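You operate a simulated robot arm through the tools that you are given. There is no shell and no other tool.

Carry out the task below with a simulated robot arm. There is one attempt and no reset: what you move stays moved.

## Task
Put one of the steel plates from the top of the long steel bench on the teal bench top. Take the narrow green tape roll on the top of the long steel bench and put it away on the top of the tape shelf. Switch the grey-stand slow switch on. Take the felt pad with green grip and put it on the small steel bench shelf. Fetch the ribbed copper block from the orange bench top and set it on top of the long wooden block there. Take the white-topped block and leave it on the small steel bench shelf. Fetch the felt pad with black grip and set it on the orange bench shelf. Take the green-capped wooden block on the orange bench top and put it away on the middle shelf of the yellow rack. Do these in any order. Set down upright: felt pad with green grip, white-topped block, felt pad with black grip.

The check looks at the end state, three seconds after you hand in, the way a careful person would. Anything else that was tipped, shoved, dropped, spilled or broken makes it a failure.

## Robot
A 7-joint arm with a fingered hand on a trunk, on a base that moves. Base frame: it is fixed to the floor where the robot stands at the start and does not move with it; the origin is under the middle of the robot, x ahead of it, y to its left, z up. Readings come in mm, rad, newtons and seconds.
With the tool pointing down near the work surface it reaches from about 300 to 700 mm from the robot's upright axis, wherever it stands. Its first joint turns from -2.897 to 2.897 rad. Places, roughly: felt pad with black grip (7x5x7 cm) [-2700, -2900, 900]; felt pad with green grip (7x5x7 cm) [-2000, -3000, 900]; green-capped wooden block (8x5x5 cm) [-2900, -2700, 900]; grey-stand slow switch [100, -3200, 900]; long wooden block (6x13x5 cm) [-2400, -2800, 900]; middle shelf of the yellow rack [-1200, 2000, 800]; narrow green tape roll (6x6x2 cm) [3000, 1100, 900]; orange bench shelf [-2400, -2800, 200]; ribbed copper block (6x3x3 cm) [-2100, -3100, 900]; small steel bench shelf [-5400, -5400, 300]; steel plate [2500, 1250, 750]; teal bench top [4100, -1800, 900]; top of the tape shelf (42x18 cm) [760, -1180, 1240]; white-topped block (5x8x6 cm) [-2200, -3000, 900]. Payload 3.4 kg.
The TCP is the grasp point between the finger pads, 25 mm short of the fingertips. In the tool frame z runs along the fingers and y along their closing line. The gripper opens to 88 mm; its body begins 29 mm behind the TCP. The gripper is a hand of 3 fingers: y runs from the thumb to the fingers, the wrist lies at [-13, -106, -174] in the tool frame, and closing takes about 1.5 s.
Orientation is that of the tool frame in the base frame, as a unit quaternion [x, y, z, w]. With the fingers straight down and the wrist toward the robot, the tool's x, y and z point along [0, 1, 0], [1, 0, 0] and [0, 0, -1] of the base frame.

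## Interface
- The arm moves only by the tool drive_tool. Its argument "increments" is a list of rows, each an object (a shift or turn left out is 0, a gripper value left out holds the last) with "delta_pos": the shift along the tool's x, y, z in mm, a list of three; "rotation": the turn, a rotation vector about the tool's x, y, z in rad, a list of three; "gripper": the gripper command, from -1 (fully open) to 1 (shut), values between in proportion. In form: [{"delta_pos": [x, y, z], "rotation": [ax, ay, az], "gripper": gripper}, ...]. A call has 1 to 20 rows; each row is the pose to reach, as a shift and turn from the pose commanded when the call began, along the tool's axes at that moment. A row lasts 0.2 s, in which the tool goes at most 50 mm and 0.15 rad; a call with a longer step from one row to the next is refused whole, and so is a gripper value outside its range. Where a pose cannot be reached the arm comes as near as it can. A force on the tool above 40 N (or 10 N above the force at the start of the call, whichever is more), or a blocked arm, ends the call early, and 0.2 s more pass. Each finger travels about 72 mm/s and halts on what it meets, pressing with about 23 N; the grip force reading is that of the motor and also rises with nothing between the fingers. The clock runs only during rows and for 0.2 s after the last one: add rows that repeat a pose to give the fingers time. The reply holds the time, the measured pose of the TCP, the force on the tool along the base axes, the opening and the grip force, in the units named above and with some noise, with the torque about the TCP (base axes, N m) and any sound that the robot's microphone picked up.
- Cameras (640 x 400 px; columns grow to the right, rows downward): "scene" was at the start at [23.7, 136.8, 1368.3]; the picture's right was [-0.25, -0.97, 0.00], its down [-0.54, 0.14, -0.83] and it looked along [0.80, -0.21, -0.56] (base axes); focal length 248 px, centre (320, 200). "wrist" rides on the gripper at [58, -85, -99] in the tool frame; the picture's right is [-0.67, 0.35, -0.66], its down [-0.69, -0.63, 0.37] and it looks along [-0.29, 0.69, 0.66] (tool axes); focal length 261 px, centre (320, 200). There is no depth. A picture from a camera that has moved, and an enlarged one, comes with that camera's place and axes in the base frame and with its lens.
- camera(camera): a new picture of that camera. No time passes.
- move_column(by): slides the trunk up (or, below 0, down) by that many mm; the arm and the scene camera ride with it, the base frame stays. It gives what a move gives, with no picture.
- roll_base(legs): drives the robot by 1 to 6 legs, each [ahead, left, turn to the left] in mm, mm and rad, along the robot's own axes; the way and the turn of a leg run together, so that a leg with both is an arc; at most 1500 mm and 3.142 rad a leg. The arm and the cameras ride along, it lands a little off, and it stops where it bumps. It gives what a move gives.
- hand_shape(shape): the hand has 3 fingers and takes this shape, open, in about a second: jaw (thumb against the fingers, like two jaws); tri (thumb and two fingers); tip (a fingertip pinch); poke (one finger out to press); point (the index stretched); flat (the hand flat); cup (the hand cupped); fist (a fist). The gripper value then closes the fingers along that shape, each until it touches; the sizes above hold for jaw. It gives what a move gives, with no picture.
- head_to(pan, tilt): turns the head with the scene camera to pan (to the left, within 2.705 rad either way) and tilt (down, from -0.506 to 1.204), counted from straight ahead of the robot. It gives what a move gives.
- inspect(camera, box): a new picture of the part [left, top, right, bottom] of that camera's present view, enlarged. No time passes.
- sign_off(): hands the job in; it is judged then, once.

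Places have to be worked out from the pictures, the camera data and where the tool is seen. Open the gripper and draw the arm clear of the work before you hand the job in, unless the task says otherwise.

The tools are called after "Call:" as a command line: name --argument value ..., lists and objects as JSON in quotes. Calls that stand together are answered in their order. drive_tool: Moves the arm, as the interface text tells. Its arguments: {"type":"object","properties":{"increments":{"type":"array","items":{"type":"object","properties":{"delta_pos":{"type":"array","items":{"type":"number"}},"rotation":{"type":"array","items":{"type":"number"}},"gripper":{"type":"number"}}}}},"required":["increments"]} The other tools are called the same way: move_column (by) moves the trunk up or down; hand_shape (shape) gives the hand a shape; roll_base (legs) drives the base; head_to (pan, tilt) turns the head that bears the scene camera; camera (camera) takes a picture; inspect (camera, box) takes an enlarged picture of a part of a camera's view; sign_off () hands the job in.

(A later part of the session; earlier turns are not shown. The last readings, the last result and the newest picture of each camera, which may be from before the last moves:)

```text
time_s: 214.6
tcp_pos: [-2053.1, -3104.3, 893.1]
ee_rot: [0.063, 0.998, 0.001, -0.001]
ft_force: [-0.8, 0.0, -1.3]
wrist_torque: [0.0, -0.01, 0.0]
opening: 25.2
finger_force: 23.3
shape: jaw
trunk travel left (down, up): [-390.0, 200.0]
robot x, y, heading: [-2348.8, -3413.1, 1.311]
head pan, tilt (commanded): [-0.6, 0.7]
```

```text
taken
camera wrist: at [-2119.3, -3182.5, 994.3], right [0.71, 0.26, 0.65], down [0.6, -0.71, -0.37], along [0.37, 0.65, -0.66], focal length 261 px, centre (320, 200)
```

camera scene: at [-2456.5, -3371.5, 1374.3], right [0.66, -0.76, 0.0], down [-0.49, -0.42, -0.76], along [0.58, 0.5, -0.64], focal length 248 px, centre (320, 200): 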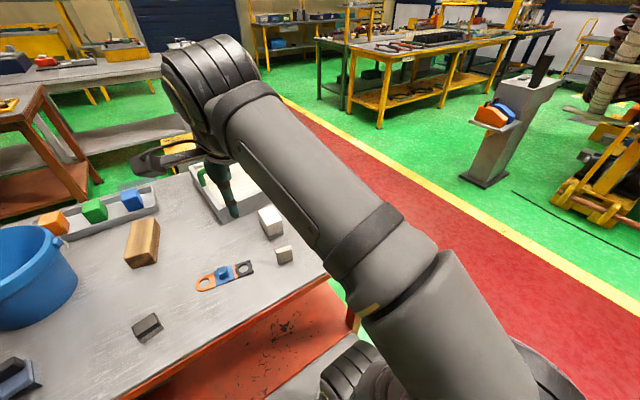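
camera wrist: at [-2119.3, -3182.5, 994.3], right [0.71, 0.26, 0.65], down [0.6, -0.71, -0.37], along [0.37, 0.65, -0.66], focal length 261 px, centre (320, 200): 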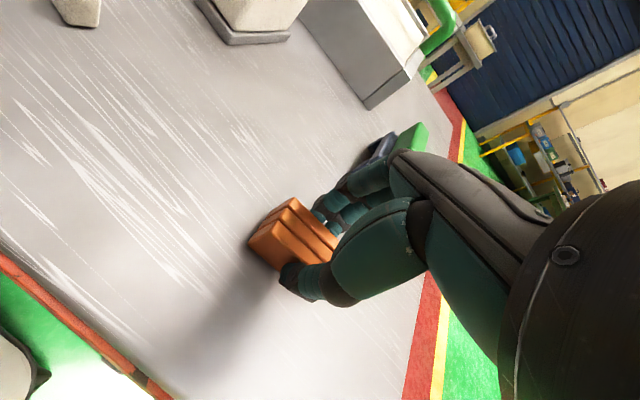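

The copper block is gripped (25 mm, 23 N). I lift it high and carry it over the long wooden block, turning slightly to lie across it.

Call:
drive_tool --increments '[{"delta_pos": [0, 0, -10], "gripper": 1}, {"delta_pos": [0, 0, -50], "gripper": 1}, {"delta_pos": [0, 0, -95], "gripper": 1}, {"delta_pos": [0, 0, -140], "gripper": 1}, {"delta_pos": [0, 0, -185], "gripper": 1}, {"delta_pos": [0, 0, -227], "gripper": 1}, {"delta_pos": [38, 27, -227], "gripper": 1}, {"delta_pos": [77, 54, -227], "gripper": 1}, {"delta_pos": [115, 81, -227], "rotation": [0, 0, 0.03], "gripper": 1}, {"delta_pos": [153, 108, -227], "rotation": [0, 0, 0.06], "gripper": 1}, {"delta_pos": [192, 136, -227], "rotation": [0, 0, 0.09], "gripper": 1}, {"delta_pos": [230, 163, -227], "rotation": [0, 0, 0.12], "gripper": 1}, {"delta_pos": [268, 190, -227], "rotation": [0, 0, 0.15], "gripper": 1}, {"delta_pos": [307, 217, -227], "rotation": [0, 0, 0.17], "gripper": 1}, {"delta_pos": [345, 244, -227], "rotation": [0, 0, 0.19], "gripper": 1}, {"delta_pos": [384, 271, -227], "rotation": [0, 0, 0.19], "gripper": 1}, {"delta_pos": [422, 298, -227], "rotation": [0, 0, 0.19], "gripper": 1}, {"delta_pos": [422, 298, -227], "rotation": [0, 0, 0.19], "gripper": 1}]'

Call:
camera --camera "wrist"

Call:
head_to --pan 0.2 --tilt 0.7

Call:
camera --camera "scene"

```text
time_s: 218.4
tcp_pos: [-2418.9, -2802.6, 1092.3]
ee_rot: [0.158, 0.987, 0.0, -0.001]
ft_force: [-0.1, -0.9, -3.5]
wrist_torque: [-0.02, -0.02, 0.0]
opening: 24.7
finger_force: 23.0
shape: jaw
out of reach, approached as far as the arm can: row 16, 17, 18
trunk travel left (down, up): [-390.0, 200.0]
robot x, y, heading: [-2348.3, -3406.9, 1.317]
head pan, tilt (commanded): [-0.6, 0.7]
```

```text
taken
camera wrist: at [-2498.6, -2865.2, 1192.4], right [0.75, 0.12, 0.65], down [0.46, -0.81, -0.37], along [0.49, 0.57, -0.66], focal length 261 px, centre (320, 200)
```

wrist: 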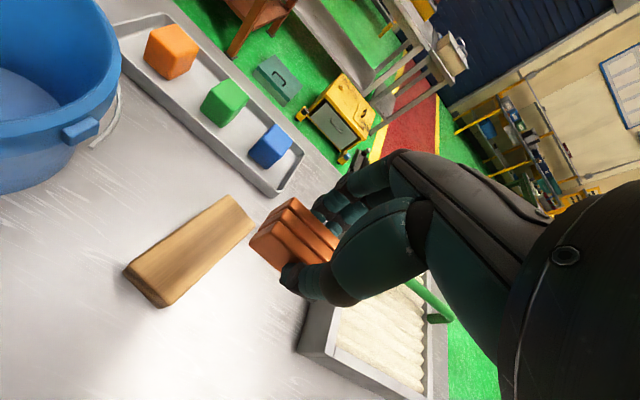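

```text
time_s: 219.6
tcp_pos: [-2417.7, -2803.1, 1091.7]
ee_rot: [0.157, 0.988, 0.001, -0.001]
ft_force: [-0.2, 0.2, -2.6]
wrist_torque: [0.01, -0.02, 0.03]
opening: 25.3
finger_force: 22.8
shape: jaw
trunk travel left (down, up): [-390.0, 200.0]
robot x, y, heading: [-2352.0, -3409.3, 1.316]
head pan, tilt (commanded): [0.201, 0.7]
```

```text
taken
camera scene: at [-2516.1, -3342.3, 1374.3], right [1.0, -0.06, 0.0], down [-0.04, -0.64, -0.76], along [0.04, 0.76, -0.64], focal length 248 px, centre (320, 200)
```

scene: 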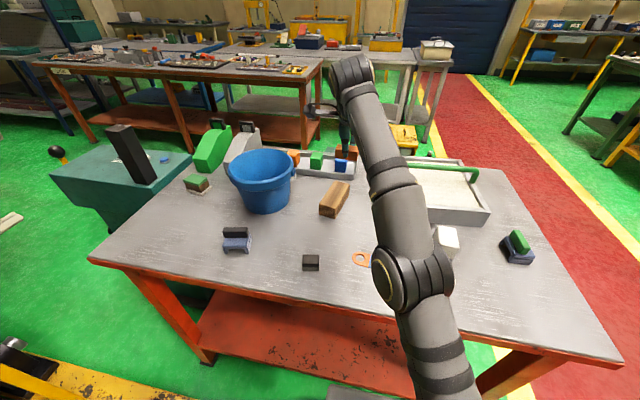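

The arm hit its reach limit while high; it reaches farther when lower. I lower a little to see from which commanded pose the next increments count.

Call:
drive_tool --increments '[{"delta_pos": [0, 0, 20], "gripper": 1}, {"delta_pos": [0, 0, 40], "gripper": 1}, {"delta_pos": [0, 0, 40], "gripper": 1}]'

```text
time_s: 220.4
tcp_pos: [-2417.3, -2802.8, 1049.2]
ee_rot: [0.157, 0.988, 0.001, -0.001]
ft_force: [-0.1, 0.1, -3.2]
wrist_torque: [0.0, -0.01, 0.02]
opening: 25.0
finger_force: 23.3
shape: jaw
trunk travel left (down, up): [-390.0, 200.0]
robot x, y, heading: [-2349.9, -3411.2, 1.315]
head pan, tilt (commanded): [0.201, 0.7]
```

Increments count from the reached pose. I lower to z≈985 and move over the wooden block's centre.

Call:
drive_tool --increments '[{"delta_pos": [0, 0, 35], "gripper": 1}, {"delta_pos": [0, 0, 64], "gripper": 1}, {"delta_pos": [15, 20, 64], "gripper": 1}, {"delta_pos": [30, 39, 64], "gripper": 1}, {"delta_pos": [30, 39, 64], "gripper": 1}]'

Call:
camera --camera "wrist"

Call:
inspect --camera "scene" --box '[260, 130, 420, 230]'

```text
time_s: 221.6
tcp_pos: [-2435.4, -2754.4, 980.7]
ee_rot: [0.157, 0.988, 0.0, -0.001]
ft_force: [0.0, -0.3, -3.8]
wrist_torque: [0.02, -0.03, 0.01]
opening: 25.0
finger_force: 23.1
shape: jaw
trunk travel left (down, up): [-390.0, 200.0]
robot x, y, heading: [-2348.8, -3409.7, 1.311]
head pan, tilt (commanded): [0.201, 0.7]
```

```text
taken
camera wrist: at [-2515.5, -2817.3, 1082.2], right [0.75, 0.12, 0.65], down [0.46, -0.81, -0.37], along [0.49, 0.57, -0.66], focal length 261 px, centre (320, 200)
```

wrist: 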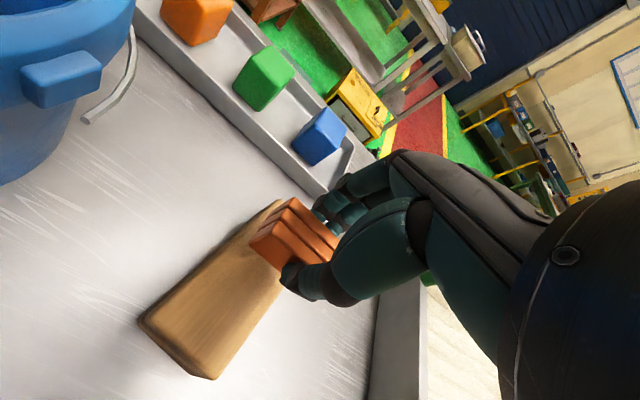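

```text
4.00 times, centred on (340, 180) of scene
camera zoom: at [-2516.2, -3342.0, 1374.2], right [1.0, -0.05, 0.0], down [-0.04, -0.64, -0.76], along [0.04, 0.76, -0.64], focal length 993 px, centre (240, 280)
```

zoom: 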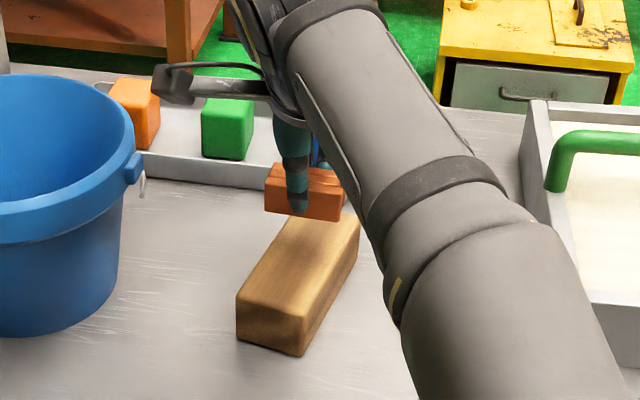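

Comparing with the scene view the block's top centre is about 12 mm nearer. I correct and lower until contact.

Call:
drive_tool --increments '[{"delta_pos": [2, -12, 0], "gripper": 1}, {"delta_pos": [2, -12, 15], "gripper": 1}, {"delta_pos": [2, -12, 25], "gripper": 1}, {"delta_pos": [2, -12, 31], "gripper": 1}, {"delta_pos": [2, -12, 34], "gripper": 1}, {"delta_pos": [2, -12, 34], "gripper": 1}]'

Call:
camera --camera "wrist"

Call:
inspect --camera "scene" --box '[260, 130, 420, 230]'

```text
time_s: 223.0
tcp_pos: [-2440.5, -2763.8, 948.4]
ee_rot: [0.157, 0.988, 0.001, -0.002]
ft_force: [0.4, 0.9, -2.9]
wrist_torque: [0.0, 0.02, 0.03]
opening: 25.4
finger_force: 23.4
shape: jaw
trunk travel left (down, up): [-390.0, 200.0]
robot x, y, heading: [-2345.9, -3409.7, 1.316]
head pan, tilt (commanded): [0.201, 0.7]
```

```text
taken
camera wrist: at [-2521.2, -2827.1, 1050.4], right [0.75, 0.12, 0.65], down [0.46, -0.81, -0.37], along [0.49, 0.57, -0.66], focal length 261 px, centre (320, 200)
```

wrist: 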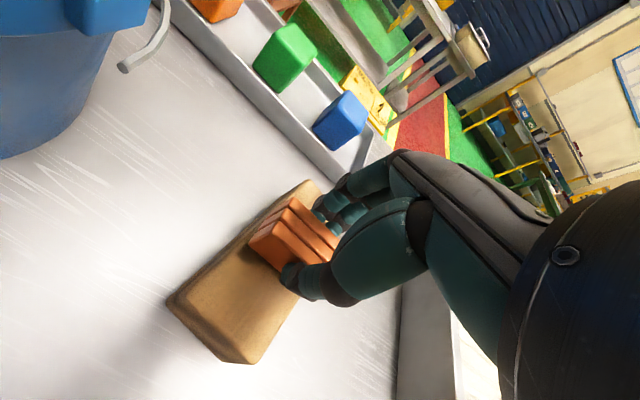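

```text
4.00 times, centred on (340, 180) of scene
camera zoom: at [-2516.2, -3342.2, 1374.3], right [1.0, -0.05, 0.0], down [-0.04, -0.64, -0.76], along [0.04, 0.76, -0.64], focal length 993 px, centre (240, 280)
```

zoom: 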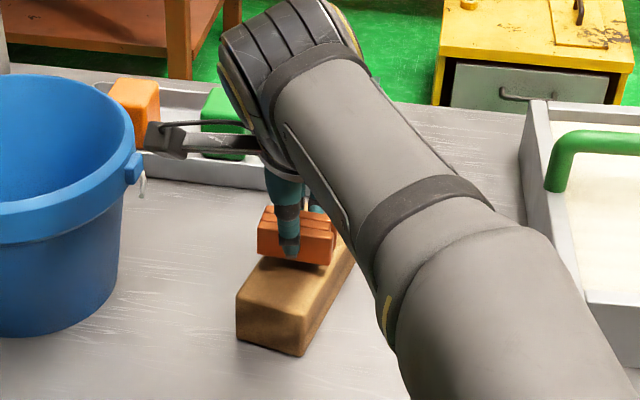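

The copper block is just above the wood's middle. I lower the last few millimetres to contact.

Call:
drive_tool --increments '[{"delta_pos": [-2, 0, 3], "gripper": 1}, {"delta_pos": [-3, 0, 5], "gripper": 1}, {"delta_pos": [-3, 0, 7], "gripper": 1}, {"delta_pos": [-3, 0, 7], "gripper": 1}]'

```text
time_s: 224.0
tcp_pos: [-2437.1, -2765.8, 943.0]
ee_rot: [0.158, 0.987, 0.0, -0.001]
ft_force: [1.2, 0.3, -2.9]
wrist_torque: [-0.01, 0.03, 0.04]
opening: 25.2
finger_force: 22.2
shape: jaw
trunk travel left (down, up): [-390.0, 200.0]
robot x, y, heading: [-2349.3, -3413.8, 1.314]
head pan, tilt (commanded): [0.201, 0.7]
```

Call:
drive_tool --increments '[{"delta_pos": [0, 0, 2], "gripper": 1}, {"delta_pos": [0, 0, 4], "gripper": 1}, {"delta_pos": [0, 0, 4], "gripper": 1}]'

Call:
inspect --camera "scene" --box '[280, 160, 380, 230]'

```text
time_s: 224.8
tcp_pos: [-2437.9, -2765.1, 937.5]
ee_rot: [0.157, 0.988, 0.001, -0.001]
ft_force: [-0.5, 0.1, 1.1]
wrist_torque: [0.05, -0.01, -0.03]
opening: 25.0
finger_force: 23.3
shape: jaw
trunk travel left (down, up): [-390.0, 200.0]
robot x, y, heading: [-2348.0, -3412.7, 1.315]
head pan, tilt (commanded): [0.201, 0.7]
```

```text
5.71 times, centred on (330, 195) of scene
camera zoom: at [-2516.1, -3342.8, 1374.4], right [1.0, -0.05, 0.0], down [-0.04, -0.64, -0.77], along [0.04, 0.76, -0.64], focal length 1419 px, centre (263, 229)
```

zoom: 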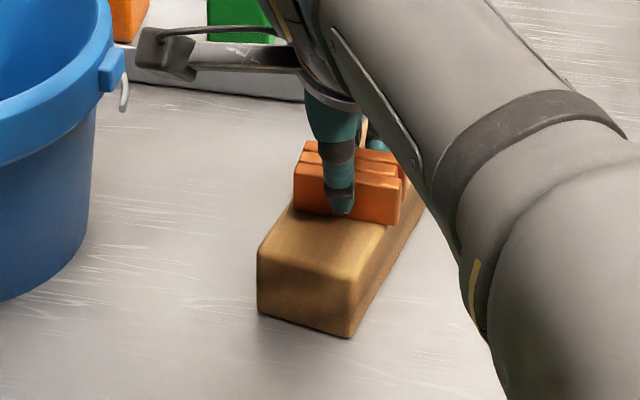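

Contact is made (the weight is now carried by the wood). I open the fingers gently.

Call:
drive_tool --increments '[{"delta_pos": [0, 0, 0], "gripper": 0.6}, {"delta_pos": [0, 0, 0], "gripper": 0.3}, {"delta_pos": [0, 0, 0], "gripper": 0.0}, {"delta_pos": [0, 0, 0], "gripper": -0.3}, {"delta_pos": [0, 0, 0], "gripper": -0.3}]'

Call:
camera --camera "wrist"

```text
time_s: 226.0
tcp_pos: [-2436.6, -2764.8, 937.3]
ee_rot: [0.157, 0.988, 0.0, -0.001]
ft_force: [0.7, -0.3, 0.4]
wrist_torque: [-0.02, 0.03, 0.0]
opening: 56.9
finger_force: 0.1
shape: jaw
trunk travel left (down, up): [-390.0, 200.0]
robot x, y, heading: [-2349.4, -3413.3, 1.312]
head pan, tilt (commanded): [0.201, 0.7]
```

```text
taken
camera wrist: at [-2517.8, -2827.9, 1038.4], right [0.75, 0.12, 0.65], down [0.46, -0.81, -0.37], along [0.49, 0.57, -0.66], focal length 261 px, centre (320, 200)
```

wrist: 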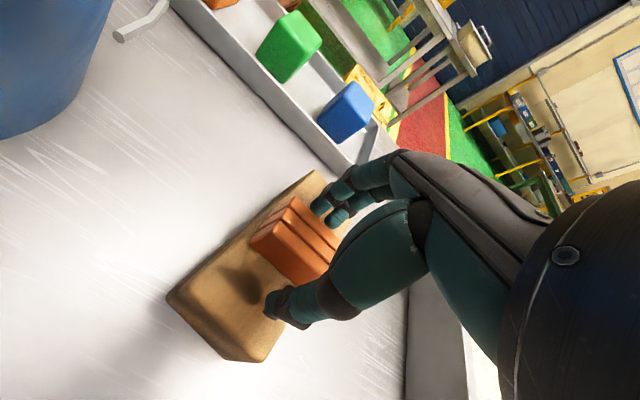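

The copper block sits on the wood. I lift straight up and retract toward myself, then view the result.

Call:
drive_tool --increments '[{"delta_pos": [0, 0, -15]}, {"delta_pos": [0, 0, -45]}, {"delta_pos": [0, 0, -80]}, {"delta_pos": [0, -40, -100]}, {"delta_pos": [0, -80, -120]}, {"delta_pos": [0, -120, -140]}, {"delta_pos": [0, -160, -160]}, {"delta_pos": [0, -200, -175]}, {"delta_pos": [0, -240, -180], "gripper": -1}, {"delta_pos": [0, -240, -180], "gripper": -1}]'

Call:
inspect --camera "scene" --box '[260, 130, 420, 230]'

Call:
camera --camera "wrist"

```text
time_s: 228.2
tcp_pos: [-2508.8, -2994.5, 1118.4]
ee_rot: [0.156, 0.988, 0.0, -0.001]
ft_force: [0.1, 0.4, 0.1]
wrist_torque: [0.05, -0.01, 0.0]
opening: 87.5
finger_force: 0.1
shape: jaw
trunk travel left (down, up): [-390.0, 200.0]
robot x, y, heading: [-2354.2, -3412.9, 1.318]
head pan, tilt (commanded): [0.201, 0.7]
```

```text
4.00 times, centred on (340, 180) of scene
camera zoom: at [-2516.1, -3342.9, 1374.3], right [1.0, -0.05, 0.0], down [-0.04, -0.64, -0.77], along [0.04, 0.76, -0.64], focal length 993 px, centre (240, 280)
```

zoom: 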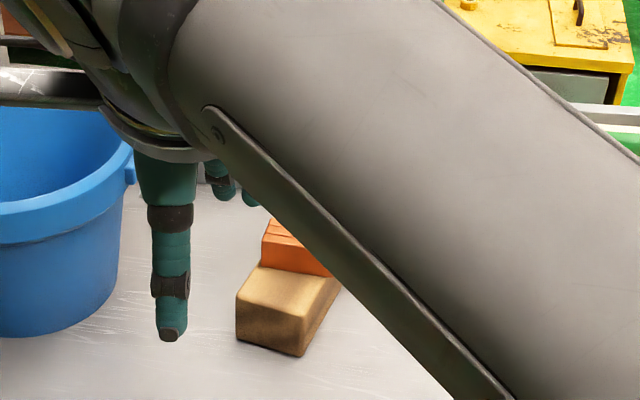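

```text
taken
camera wrist: at [-2590.5, -3057.6, 1218.9], right [0.75, 0.12, 0.65], down [0.46, -0.81, -0.37], along [0.49, 0.57, -0.66], focal length 261 px, centre (320, 200)
```

wrist: 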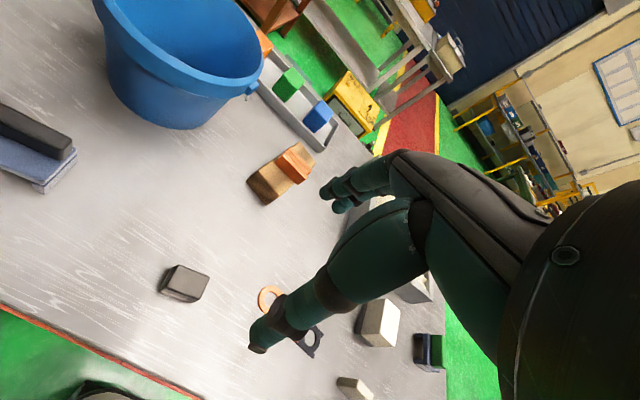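

The copper block is on the wood. Next the felt pad with black grip at about [−2704, −2910]; I hover above it, keeping clear of the bucket.

Call:
drive_tool --increments '[{"delta_pos": [35, 3, 10], "rotation": [0, 0, -0.05], "gripper": -0.3}, {"delta_pos": [70, 7, 20], "rotation": [0, 0, -0.1]}, {"delta_pos": [106, 10, 30], "rotation": [0, 0, -0.15]}, {"delta_pos": [141, 13, 45], "rotation": [0, 0, -0.2]}, {"delta_pos": [176, 15, 60], "rotation": [0, 0, -0.25]}, {"delta_pos": [200, 15, 70], "rotation": [0, 0, -0.28]}, {"delta_pos": [211, 15, 80], "rotation": [0, 0, -0.28]}, {"delta_pos": [211, 15, 80], "rotation": [0, 0, -0.28]}]'

Call:
camera --camera "wrist"

Call:
head_to --pan 0.5 --tilt 0.8

Call:
camera --camera "scene"

```text
time_s: 230.0
tcp_pos: [-2709.1, -2913.4, 1037.9]
ee_rot: [0.017, 1.0, 0.0, 0.0]
ft_force: [0.0, 0.0, 0.1]
wrist_torque: [0.01, 0.0, 0.03]
opening: 57.6
finger_force: 0.0
shape: jaw
trunk travel left (down, up): [-390.0, 200.0]
robot x, y, heading: [-2353.0, -3408.8, 1.318]
head pan, tilt (commanded): [0.201, 0.7]
```

```text
taken
camera wrist: at [-2768.2, -2996.3, 1138.7], right [0.68, 0.32, 0.66], down [0.66, -0.65, -0.37], along [0.31, 0.68, -0.66], focal length 261 px, centre (320, 200)
```

wrist: 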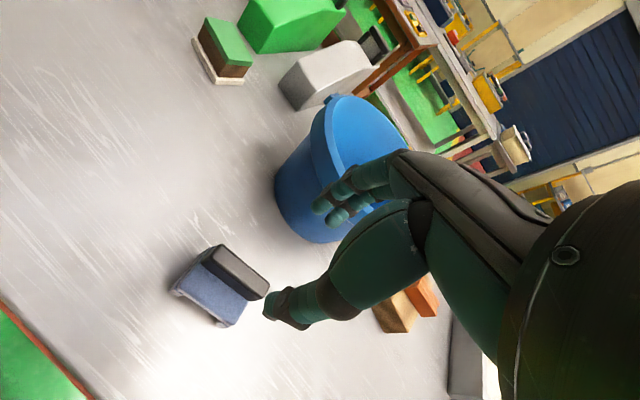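

```text
time_s: 230.8
tcp_pos: [-2709.3, -2912.9, 1037.6]
ee_rot: [0.018, 1.0, 0.001, -0.001]
ft_force: [0.5, 0.3, 0.8]
wrist_torque: [0.0, -0.01, 0.0]
opening: 57.6
finger_force: 0.0
shape: jaw
trunk travel left (down, up): [-390.0, 200.0]
robot x, y, heading: [-2350.9, -3414.1, 1.318]
head pan, tilt (commanded): [0.499, 0.799]
```

```text
taken
camera scene: at [-2540.2, -3349.1, 1366.1], right [0.97, 0.24, 0.0], down [0.17, -0.7, -0.7], along [-0.17, 0.68, -0.72], focal length 248 px, centre (320, 200)
```

scene: 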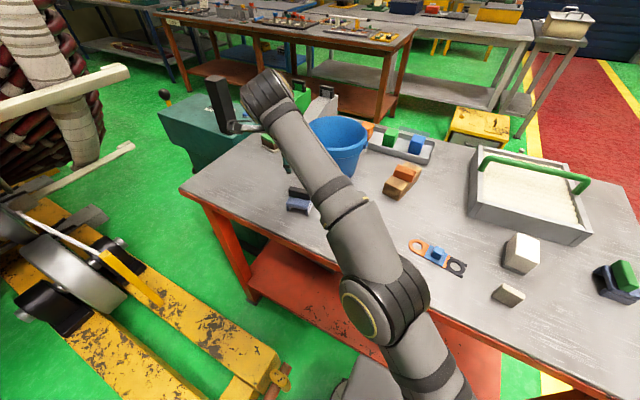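

The copper block on the wood looks good from here too. I zoom on the black-grip pad.

Call:
inspect --camera "wrist" --box '[150, 220, 310, 340]'

Call:
inspect --camera "scene" --box '[240, 150, 380, 240]'

```text
3.33 times, centred on (230, 280) of wrist
camera zoom: at [-2767.9, -2996.2, 1138.9], right [0.68, 0.32, 0.65], down [0.66, -0.65, -0.37], along [0.31, 0.68, -0.66], focal length 869 px, centre (620, -67)
```

zoom: 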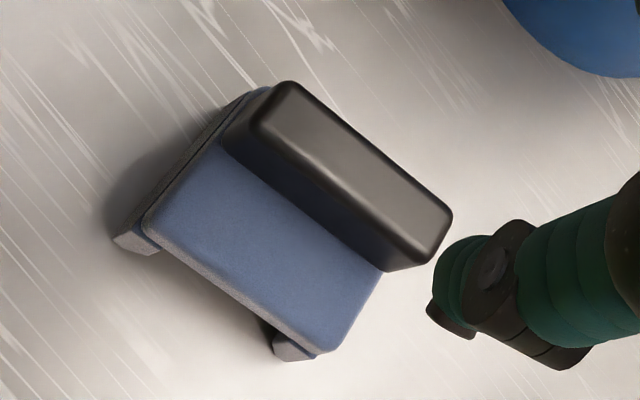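

```text
4.44 times, centred on (310, 195) of scene
camera zoom: at [-2540.2, -3349.1, 1366.1], right [0.97, 0.24, 0.0], down [0.17, -0.7, -0.7], along [-0.17, 0.68, -0.72], focal length 1104 px, centre (364, 222)
```

zoom: 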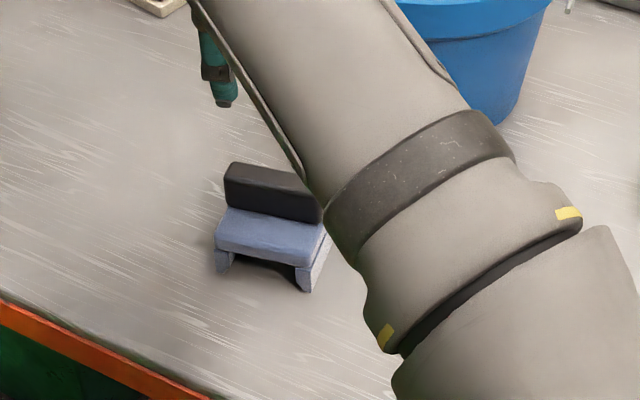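

The grip bar is centred at [−2704, −2909], ~18 mm thick, running along x. I descend onto it in stages.

Call:
drive_tool --increments '[{"delta_pos": [-5, 4, 20], "gripper": -0.3}, {"delta_pos": [-5, 4, 45]}, {"delta_pos": [-5, 4, 65]}, {"delta_pos": [-5, 4, 80]}, {"delta_pos": [-5, 4, 80]}]'

Call:
camera --camera "wrist"

```text
time_s: 232.0
tcp_pos: [-2702.5, -2911.1, 958.0]
ee_rot: [0.018, 1.0, 0.0, -0.001]
ft_force: [0.1, -0.5, -0.2]
wrist_torque: [-0.01, -0.02, 0.01]
opening: 57.6
finger_force: 0.2
shape: jaw
trunk travel left (down, up): [-390.0, 200.0]
robot x, y, heading: [-2352.2, -3411.2, 1.316]
head pan, tilt (commanded): [0.499, 0.799]
```

```text
taken
camera wrist: at [-2762.2, -2993.9, 1059.6], right [0.68, 0.32, 0.65], down [0.66, -0.65, -0.37], along [0.31, 0.68, -0.66], focal length 261 px, centre (320, 200)
```

wrist: 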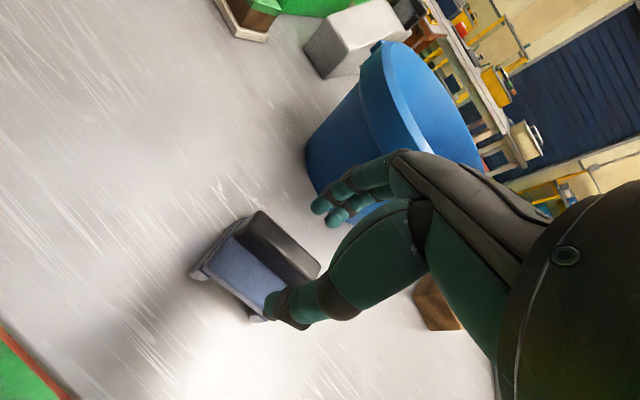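

The hand brackets the grip and stays clear of the bucket. I go down the last 32 mm and close.

Call:
drive_tool --increments '[{"delta_pos": [0, 1, 12], "gripper": -0.3}, {"delta_pos": [0, 1, 22]}, {"delta_pos": [0, 1, 30]}, {"delta_pos": [0, 1, 30]}, {"delta_pos": [0, 1, 30], "gripper": 1}, {"delta_pos": [0, 1, 30], "gripper": 1}, {"delta_pos": [0, 1, 30], "gripper": 1}, {"delta_pos": [0, 1, 30], "gripper": 1}, {"delta_pos": [0, 1, 30], "gripper": 1}, {"delta_pos": [0, 1, 30], "gripper": 1}]'

Call:
camera --camera "wrist"

```text
time_s: 234.2
tcp_pos: [-2702.8, -2909.4, 927.0]
ee_rot: [0.019, 1.0, 0.001, -0.001]
ft_force: [-0.2, 0.5, 0.3]
wrist_torque: [-0.02, 0.01, -0.02]
opening: 12.8
finger_force: 23.2
shape: jaw
trunk travel left (down, up): [-390.0, 200.0]
robot x, y, heading: [-2349.0, -3412.2, 1.316]
head pan, tilt (commanded): [0.499, 0.799]
```

```text
taken
camera wrist: at [-2762.4, -2992.0, 1028.2], right [0.68, 0.32, 0.65], down [0.66, -0.65, -0.37], along [0.31, 0.68, -0.66], focal length 261 px, centre (320, 200)
```

wrist: 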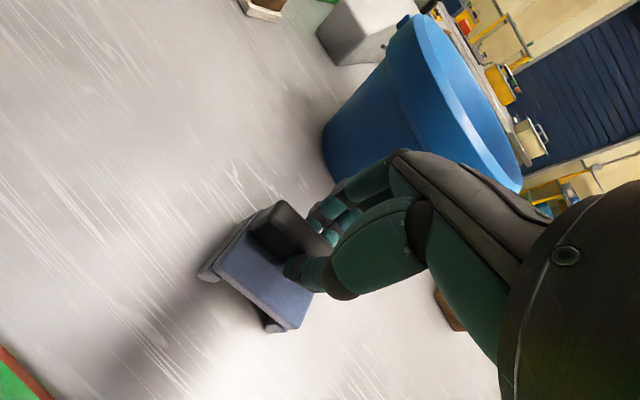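

The pad is gripped. I lift it, swing it to the front of the robot and align with the bench direction.

Call:
drive_tool --increments '[{"delta_pos": [0, 0, -10], "gripper": 1}, {"delta_pos": [0, 0, -45], "gripper": 1}, {"delta_pos": [0, 0, -90], "gripper": 1}, {"delta_pos": [0, 0, -135], "gripper": 1}, {"delta_pos": [0, 0, -175], "gripper": 1}, {"delta_pos": [-44, -10, -175], "rotation": [0, 0, 0.02], "gripper": 1}, {"delta_pos": [-88, -19, -175], "rotation": [0, 0, 0.05], "gripper": 1}, {"delta_pos": [-133, -29, -175], "rotation": [0, 0, 0.08], "gripper": 1}, {"delta_pos": [-178, -38, -175], "rotation": [0, 0, 0.11], "gripper": 1}, {"delta_pos": [-222, -48, -175], "rotation": [0, 0, 0.14], "gripper": 1}, {"delta_pos": [-266, -57, -175], "rotation": [0, 0, 0.16], "gripper": 1}, {"delta_pos": [-311, -67, -175], "rotation": [0, 0, 0.18], "gripper": 1}, {"delta_pos": [-355, -76, -175], "rotation": [0, 0, 0.2], "gripper": 1}, {"delta_pos": [-400, -86, -175], "rotation": [0, 0, 0.216], "gripper": 1}, {"delta_pos": [-400, -86, -175], "rotation": [0, 0, 0.216], "gripper": 1}]'

Call:
camera --camera "wrist"

Call:
head_to --pan 0.0 --tilt 0.7

Call:
camera --camera "scene"

```text
time_s: 237.4
tcp_pos: [-2304.2, -3012.6, 1100.9]
ee_rot: [0.126, 0.992, -0.001, -0.001]
ft_force: [0.7, 0.1, -0.8]
wrist_torque: [0.01, -0.01, 0.0]
opening: 12.9
finger_force: 22.4
shape: jaw
out of reach, approached as far as the arm can: row 4, 5, 6
trunk travel left (down, up): [-390.0, 200.0]
robot x, y, heading: [-2349.1, -3408.8, 1.316]
head pan, tilt (commanded): [0.499, 0.799]
```

```text
taken
camera wrist: at [-2379.1, -3080.3, 1202.5], right [0.74, 0.17, 0.65], down [0.51, -0.78, -0.37], along [0.45, 0.6, -0.66], focal length 261 px, centre (320, 200)
```

wrist: 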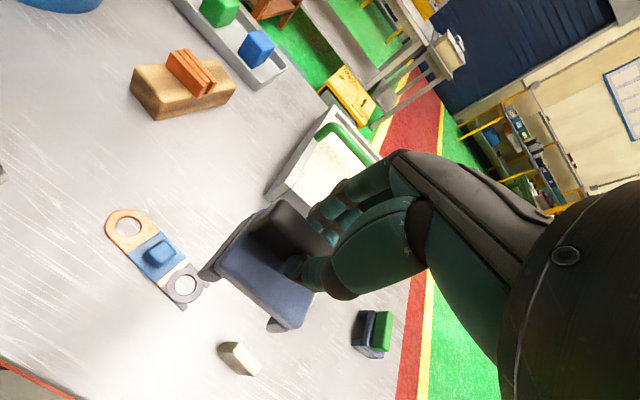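

```text
time_s: 238.3
tcp_pos: [-2303.0, -3011.7, 1101.3]
ee_rot: [0.125, 0.992, 0.0, -0.001]
ft_force: [0.6, -1.0, -1.6]
wrist_torque: [-0.03, 0.03, 0.0]
opening: 12.7
finger_force: 22.7
shape: jaw
trunk travel left (down, up): [-390.0, 200.0]
robot x, y, heading: [-2352.8, -3413.4, 1.317]
head pan, tilt (commanded): [0.0, 0.7]
```

```text
taken
camera scene: at [-2499.3, -3345.2, 1374.3], right [0.97, -0.25, 0.0], down [-0.16, -0.62, -0.76], along [0.19, 0.74, -0.64], focal length 248 px, centre (320, 200)
```

scene: 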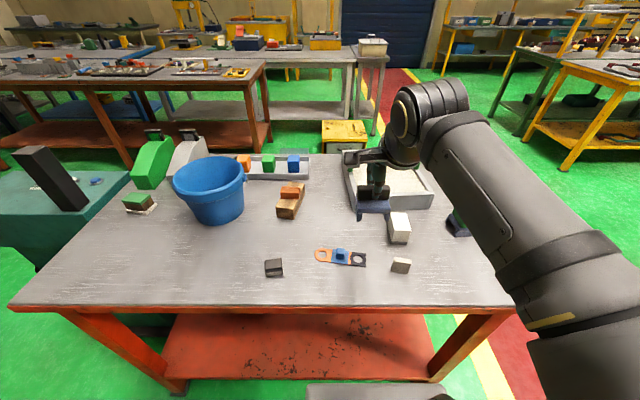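

The pad is held upright. To reach the low shelf I back off from the bench, then lower the trunk fully.

Call:
roll_base --legs '[[-350, 0, 0]]'

Call:
move_column --by -380

Call:
head_to --pan 0.0 --tilt 0.5

Call:
camera --camera "scene"

Call:
camera --camera "wrist"

```text
time_s: 240.6
tcp_pos: [-2392.3, -3353.2, 1101.5]
ee_rot: [0.125, 0.992, 0.0, -0.001]
ft_force: [-0.3, 0.3, -0.9]
wrist_torque: [-0.01, 0.0, 0.03]
opening: 12.8
finger_force: 23.8
shape: jaw
trunk travel left (down, up): [-390.0, 200.0]
robot x, y, heading: [-2439.8, -3751.2, 1.315]
head pan, tilt (commanded): [0.0, 0.7]
```

```text
time_s: 244.2
tcp_pos: [-2392.3, -3353.5, 721.2]
ee_rot: [0.126, 0.992, -0.001, -0.001]
ft_force: [-0.5, -0.8, -1.3]
wrist_torque: [-0.02, -0.03, -0.02]
opening: 12.6
finger_force: 22.7
shape: jaw
trunk travel left (down, up): [-10.0, 580.0]
robot x, y, heading: [-2439.5, -3751.7, 1.32]
head pan, tilt (commanded): [0.0, 0.7]
```

```text
time_s: 245.0
tcp_pos: [-2393.9, -3354.0, 721.3]
ee_rot: [0.126, 0.992, 0.0, -0.001]
ft_force: [0.2, 0.6, -1.1]
wrist_torque: [-0.02, -0.02, 0.02]
opening: 12.9
finger_force: 23.3
shape: jaw
trunk travel left (down, up): [-10.0, 580.0]
robot x, y, heading: [-2440.9, -3755.2, 1.316]
head pan, tilt (commanded): [0.0, 0.499]
```

```text
taken
camera scene: at [-2587.0, -3681.2, 1012.0], right [0.97, -0.25, 0.0], down [-0.12, -0.46, -0.88], along [0.22, 0.85, -0.48], focal length 248 px, centre (320, 200)
```

scene: 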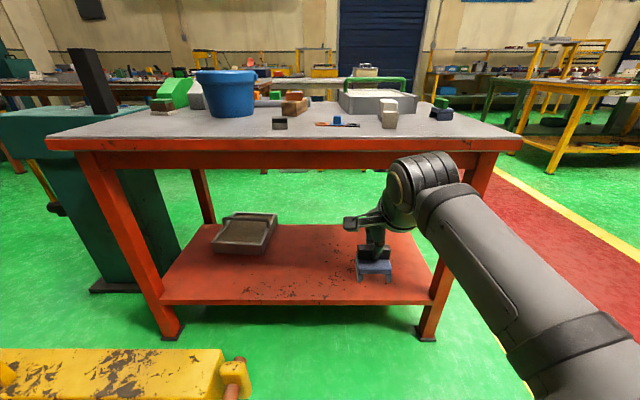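

```text
taken
camera wrist: at [-2468.8, -3421.8, 822.5], right [0.74, 0.17, 0.65], down [0.51, -0.78, -0.37], along [0.45, 0.6, -0.66], focal length 261 px, centre (320, 200)
```

wrist: 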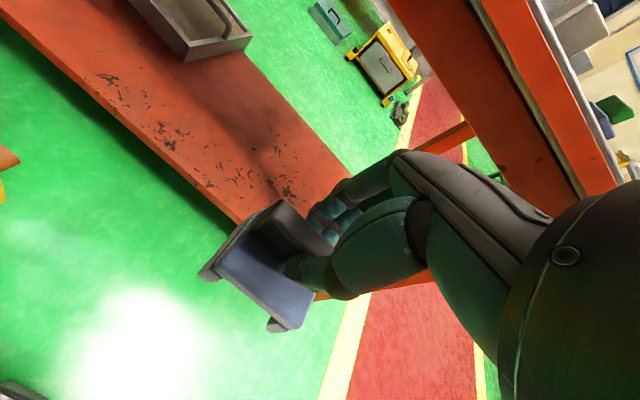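

The shelf top is at z≈203 with free space right of the tray. I lower the arm outside the bench first.

Call:
drive_tool --increments '[{"delta_pos": [0, 0, 45], "gripper": 1}, {"delta_pos": [0, 0, 90], "gripper": 1}, {"delta_pos": [0, 0, 135], "gripper": 1}, {"delta_pos": [0, 0, 180], "gripper": 1}, {"delta_pos": [0, 0, 225], "gripper": 1}, {"delta_pos": [0, 0, 270], "gripper": 1}, {"delta_pos": [0, 0, 315], "gripper": 1}, {"delta_pos": [0, 0, 360], "gripper": 1}, {"delta_pos": [0, 0, 400], "gripper": 1}, {"delta_pos": [0, 0, 400], "gripper": 1}]'

Call:
camera --camera "scene"

Call:
camera --camera "wrist"

```text
time_s: 247.2
tcp_pos: [-2395.1, -3356.2, 320.8]
ee_rot: [0.125, 0.992, 0.0, -0.002]
ft_force: [-0.4, 1.2, -1.9]
wrist_torque: [-0.02, 0.03, 0.0]
opening: 12.6
finger_force: 23.1
shape: jaw
out of reach, approached as far as the arm can: row 8
trunk travel left (down, up): [-10.0, 580.0]
robot x, y, heading: [-2438.4, -3752.8, 1.318]
head pan, tilt (commanded): [0.0, 0.499]
```

```text
taken
camera scene: at [-2587.1, -3681.2, 1012.0], right [0.97, -0.25, 0.0], down [-0.12, -0.46, -0.88], along [0.22, 0.85, -0.48], focal length 248 px, centre (320, 200)
```

scene: 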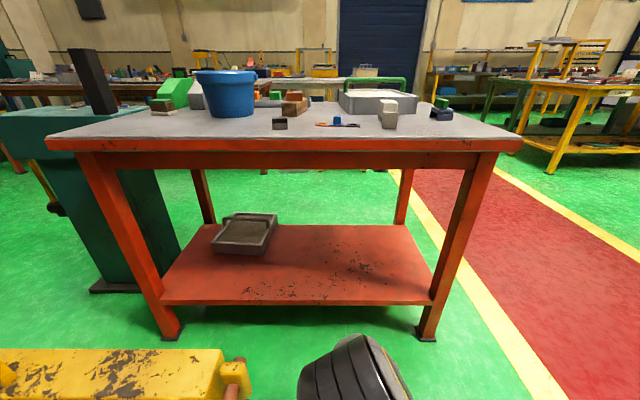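

```text
taken
camera wrist: at [-2471.8, -3424.2, 421.3], right [0.74, 0.17, 0.65], down [0.51, -0.78, -0.37], along [0.45, 0.6, -0.66], focal length 261 px, centre (320, 200)
```

wrist: 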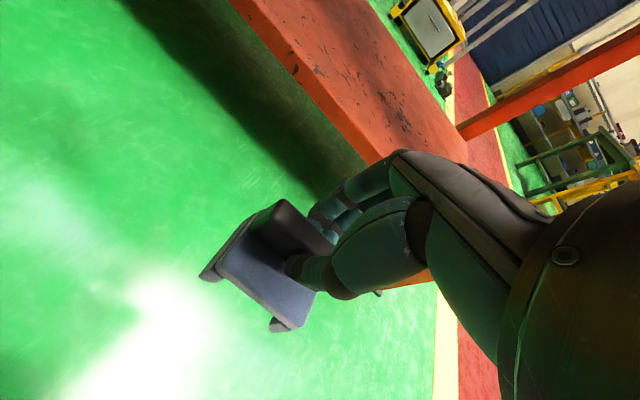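

Pad bottom is at about z=254, above the shelf's 203. I drive forward so the hand enters over the shelf under the top.

Call:
roll_base --legs '[[320, 0, 0]]'

Call:
camera --camera "scene"

Call:
camera --camera "wrist"

```text
time_s: 249.3
tcp_pos: [-2315.3, -3049.0, 318.9]
ee_rot: [0.127, 0.992, 0.0, -0.001]
ft_force: [0.1, 0.0, -1.5]
wrist_torque: [0.0, -0.01, -0.02]
opening: 12.7
finger_force: 23.3
shape: jaw
trunk travel left (down, up): [-10.0, 580.0]
robot x, y, heading: [-2359.8, -3446.4, 1.31]
head pan, tilt (commanded): [0.0, 0.499]
```

```text
taken
camera scene: at [-2506.5, -3373.7, 1012.0], right [0.97, -0.25, 0.0], down [-0.12, -0.46, -0.88], along [0.22, 0.85, -0.48], focal length 248 px, centre (320, 200)
```

scene: 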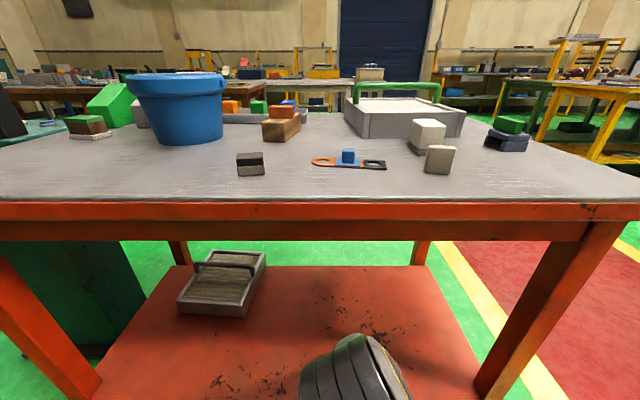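

```text
taken
camera wrist: at [-2390.8, -3116.7, 421.7], right [0.74, 0.17, 0.65], down [0.51, -0.78, -0.37], along [0.45, 0.6, -0.66], focal length 261 px, centre (320, 200)
```

wrist: 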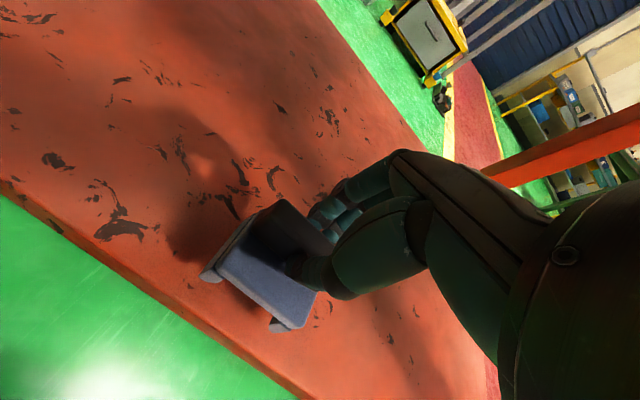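

The pad hovers just over the shelf's front edge. I extend 40 mm further in and lower toward the shelf.

Call:
drive_tool --increments '[{"delta_pos": [0, 20, 0], "gripper": 1}, {"delta_pos": [0, 40, 0], "gripper": 1}, {"delta_pos": [0, 40, 18], "gripper": 1}, {"delta_pos": [0, 40, 33], "gripper": 1}, {"delta_pos": [0, 40, 41], "gripper": 1}, {"delta_pos": [0, 40, 41], "gripper": 1}]'

Call:
camera --camera "wrist"

Call:
camera --camera "scene"

```text
time_s: 250.3
tcp_pos: [-2304.7, -3005.8, 299.4]
ee_rot: [0.128, 0.992, 0.007, -0.004]
ft_force: [-2.8, -10.7, 32.3]
wrist_torque: [-0.57, 0.17, -0.01]
opening: 16.1
finger_force: 23.0
shape: jaw
trunk travel left (down, up): [-10.0, 580.0]
robot x, y, heading: [-2361.0, -3445.6, 1.314]
head pan, tilt (commanded): [0.0, 0.499]
stopped in row 4: the force on the tool passed its limit at 64 N (the readings are from after the stop); the commanded pose is now the measured one
```

```text
taken
camera wrist: at [-2379.9, -3076.0, 399.8], right [0.74, 0.16, 0.65], down [0.5, -0.78, -0.38], along [0.45, 0.61, -0.65], focal length 261 px, centre (320, 200)
```

wrist: 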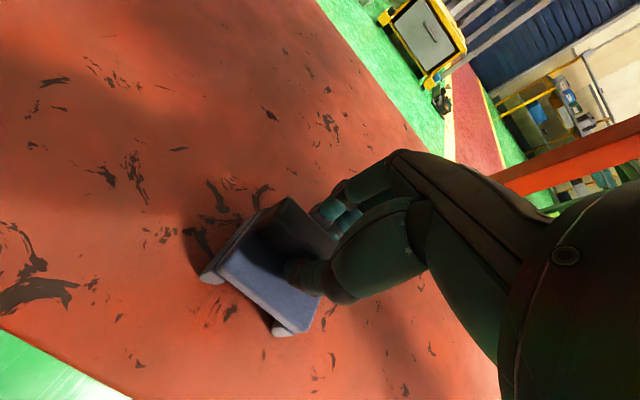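

```text
taken
camera scene: at [-2506.9, -3375.9, 1012.7], right [0.97, -0.25, 0.0], down [-0.12, -0.46, -0.88], along [0.22, 0.85, -0.48], focal length 248 px, centre (320, 200)
```

scene: 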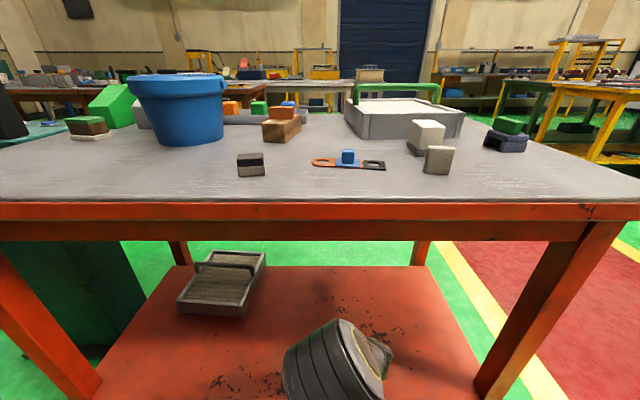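

Contact came earlier than expected (shelf nearer z≈230). I ease up a few millimetres and look at how the pad sits.

Call:
drive_tool --increments '[{"delta_pos": [0, 0, -2], "gripper": 1}, {"delta_pos": [0, 0, -3], "gripper": 1}, {"delta_pos": [0, 0, -3], "gripper": 1}]'

Call:
inspect --camera "wrist" --box '[160, 160, 400, 360]'

```text
time_s: 251.1
tcp_pos: [-2304.8, -3007.4, 301.1]
ee_rot: [0.128, 0.992, 0.006, -0.003]
ft_force: [-0.4, -0.9, 14.5]
wrist_torque: [-0.04, 0.05, -0.01]
opening: 15.3
finger_force: 22.9
shape: jaw
trunk travel left (down, up): [-10.0, 580.0]
robot x, y, heading: [-2360.0, -3441.2, 1.312]
head pan, tilt (commanded): [0.0, 0.499]
```

```text
2.00 times, centred on (280, 260) of wrist
camera zoom: at [-2380.1, -3076.6, 400.2], right [0.74, 0.16, 0.65], down [0.5, -0.78, -0.38], along [0.45, 0.61, -0.66], focal length 521 px, centre (400, 80)
```

zoom: 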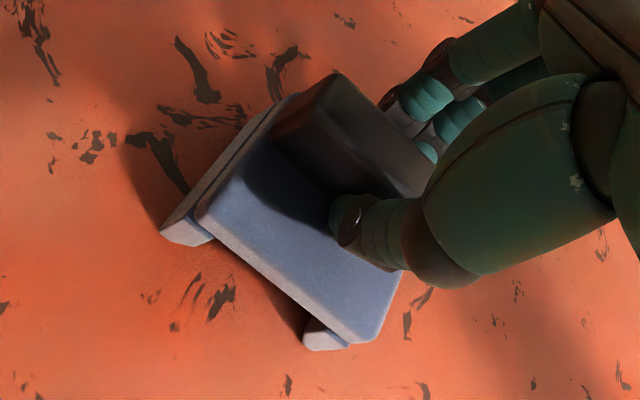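

The pad's feet rest on the shelf and it looks upright. I open the fingers and lift clear.

Call:
drive_tool --increments '[{"delta_pos": [0, 0, -1], "gripper": 0.8}, {"delta_pos": [0, 0, -1], "gripper": 0.5}, {"delta_pos": [0, 0, -1], "gripper": 0.2}, {"delta_pos": [0, 0, -1], "gripper": -0.1}, {"delta_pos": [0, 0, -1], "gripper": -0.1}]'

Call:
inspect --camera "wrist" --box '[160, 160, 400, 360]'

```text
time_s: 252.3
tcp_pos: [-2303.6, -3008.4, 300.9]
ee_rot: [0.127, 0.992, 0.005, -0.003]
ft_force: [0.8, 0.4, -0.9]
wrist_torque: [0.05, 0.01, 0.04]
opening: 47.8
finger_force: 0.1
shape: jaw
trunk travel left (down, up): [-10.0, 580.0]
robot x, y, heading: [-2358.6, -3445.1, 1.311]
head pan, tilt (commanded): [0.0, 0.499]
```

```text
2.00 times, centred on (280, 260) of wrist
camera zoom: at [-2379.9, -3076.6, 401.3], right [0.74, 0.16, 0.65], down [0.5, -0.78, -0.38], along [0.45, 0.61, -0.66], focal length 521 px, centre (400, 80)
```

zoom: 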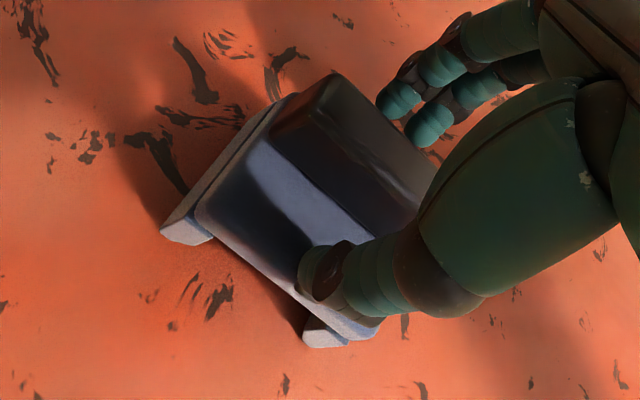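

Released and standing. I lift the hand 70 mm clear of the grip and back the robot out from under the bench.

Call:
drive_tool --increments '[{"delta_pos": [0, 0, -15]}, {"delta_pos": [0, 0, -40]}, {"delta_pos": [0, 0, -75]}, {"delta_pos": [0, 0, -75]}]'

Call:
roll_base --legs '[[-380, 0, 0]]'

Call:
camera --camera "scene"

```text
time_s: 253.3
tcp_pos: [-2302.2, -3008.6, 376.4]
ee_rot: [0.128, 0.992, 0.005, -0.003]
ft_force: [0.4, -0.4, 0.2]
wrist_torque: [-0.02, 0.0, -0.03]
opening: 47.9
finger_force: 0.0
shape: jaw
trunk travel left (down, up): [-10.0, 580.0]
robot x, y, heading: [-2361.1, -3448.2, 1.312]
head pan, tilt (commanded): [0.0, 0.499]
```

```text
time_s: 255.7
tcp_pos: [-2399.6, -3383.3, 374.7]
ee_rot: [0.131, 0.991, 0.005, -0.003]
ft_force: [0.1, -0.2, -0.7]
wrist_torque: [-0.01, 0.01, 0.01]
opening: 47.8
finger_force: 0.1
shape: jaw
trunk travel left (down, up): [-10.0, 580.0]
robot x, y, heading: [-2462.8, -3820.1, 1.306]
head pan, tilt (commanded): [0.0, 0.499]
```

```text
taken
camera scene: at [-2605.9, -3747.8, 1012.0], right [0.97, -0.26, 0.0], down [-0.12, -0.46, -0.88], along [0.23, 0.85, -0.48], focal length 248 px, centre (320, 200)
```

scene: 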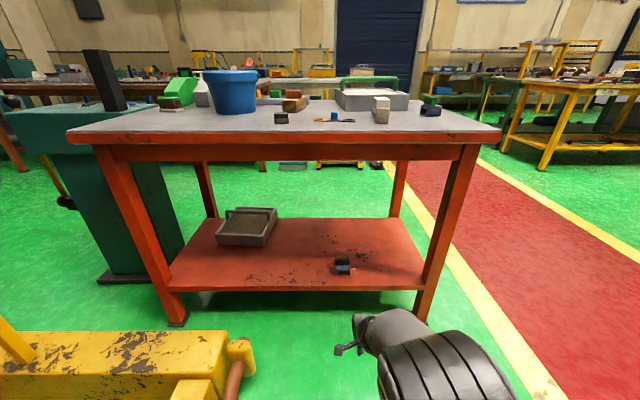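

The black-grip pad stands on the orange bench's shelf. I raise the trunk again and look toward the small steel bench in the south-west.

Call:
move_column --by 390

Call:
head_to --pan 2.3 --tilt 0.2

Call:
camera --camera "scene"

Call:
head_to --pan 1.5 --tilt 0.3

Call:
camera --camera "scene"

```text
time_s: 259.4
tcp_pos: [-2399.1, -3381.4, 765.1]
ee_rot: [0.131, 0.991, 0.005, -0.003]
ft_force: [-0.3, -0.1, 0.6]
wrist_torque: [-0.02, 0.01, 0.01]
opening: 48.1
finger_force: 0.0
shape: jaw
trunk travel left (down, up): [-400.0, 190.0]
robot x, y, heading: [-2457.9, -3820.6, 1.306]
head pan, tilt (commanded): [0.0, 0.499]
```

```text
time_s: 261.6
tcp_pos: [-2399.5, -3383.8, 765.3]
ee_rot: [0.132, 0.991, 0.006, -0.003]
ft_force: [0.8, -0.5, -0.6]
wrist_torque: [0.0, 0.03, 0.01]
opening: 47.9
finger_force: 0.0
shape: jaw
trunk travel left (down, up): [-400.0, 190.0]
robot x, y, heading: [-2460.8, -3822.3, 1.304]
head pan, tilt (commanded): [2.3, 0.201]
```

```text
taken
camera scene: at [-2713.0, -3877.4, 1429.7], right [-0.45, 0.89, 0.0], down [0.18, 0.09, -0.98], along [-0.88, -0.44, -0.2], focal length 248 px, centre (320, 200)
```

scene: 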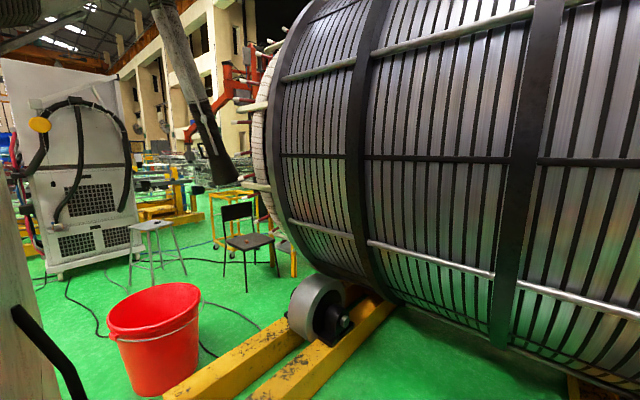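

```text
time_s: 262.7
tcp_pos: [-2400.0, -3383.5, 764.6]
ee_rot: [0.131, 0.991, 0.004, -0.003]
ft_force: [0.2, 0.0, 0.1]
wrist_torque: [0.02, -0.01, 0.03]
opening: 47.9
finger_force: 0.1
shape: jaw
trunk travel left (down, up): [-400.0, 190.0]
robot x, y, heading: [-2462.9, -3816.5, 1.305]
head pan, tilt (commanded): [1.499, 0.3]
```

```text
taken
camera scene: at [-2717.9, -3804.9, 1420.4], right [0.33, 0.94, 0.0], down [0.28, -0.1, -0.96], along [-0.9, 0.31, -0.3], focal length 248 px, centre (320, 200)
```

scene: 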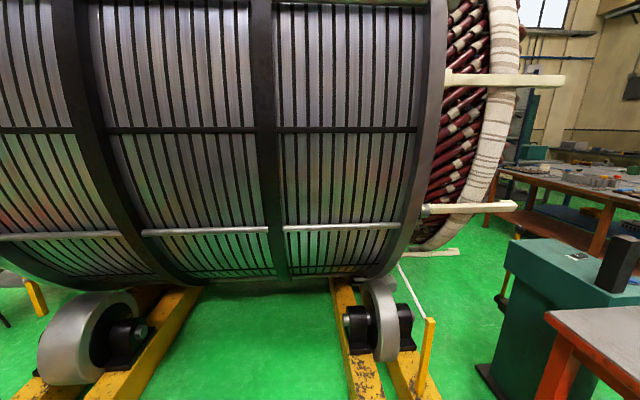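

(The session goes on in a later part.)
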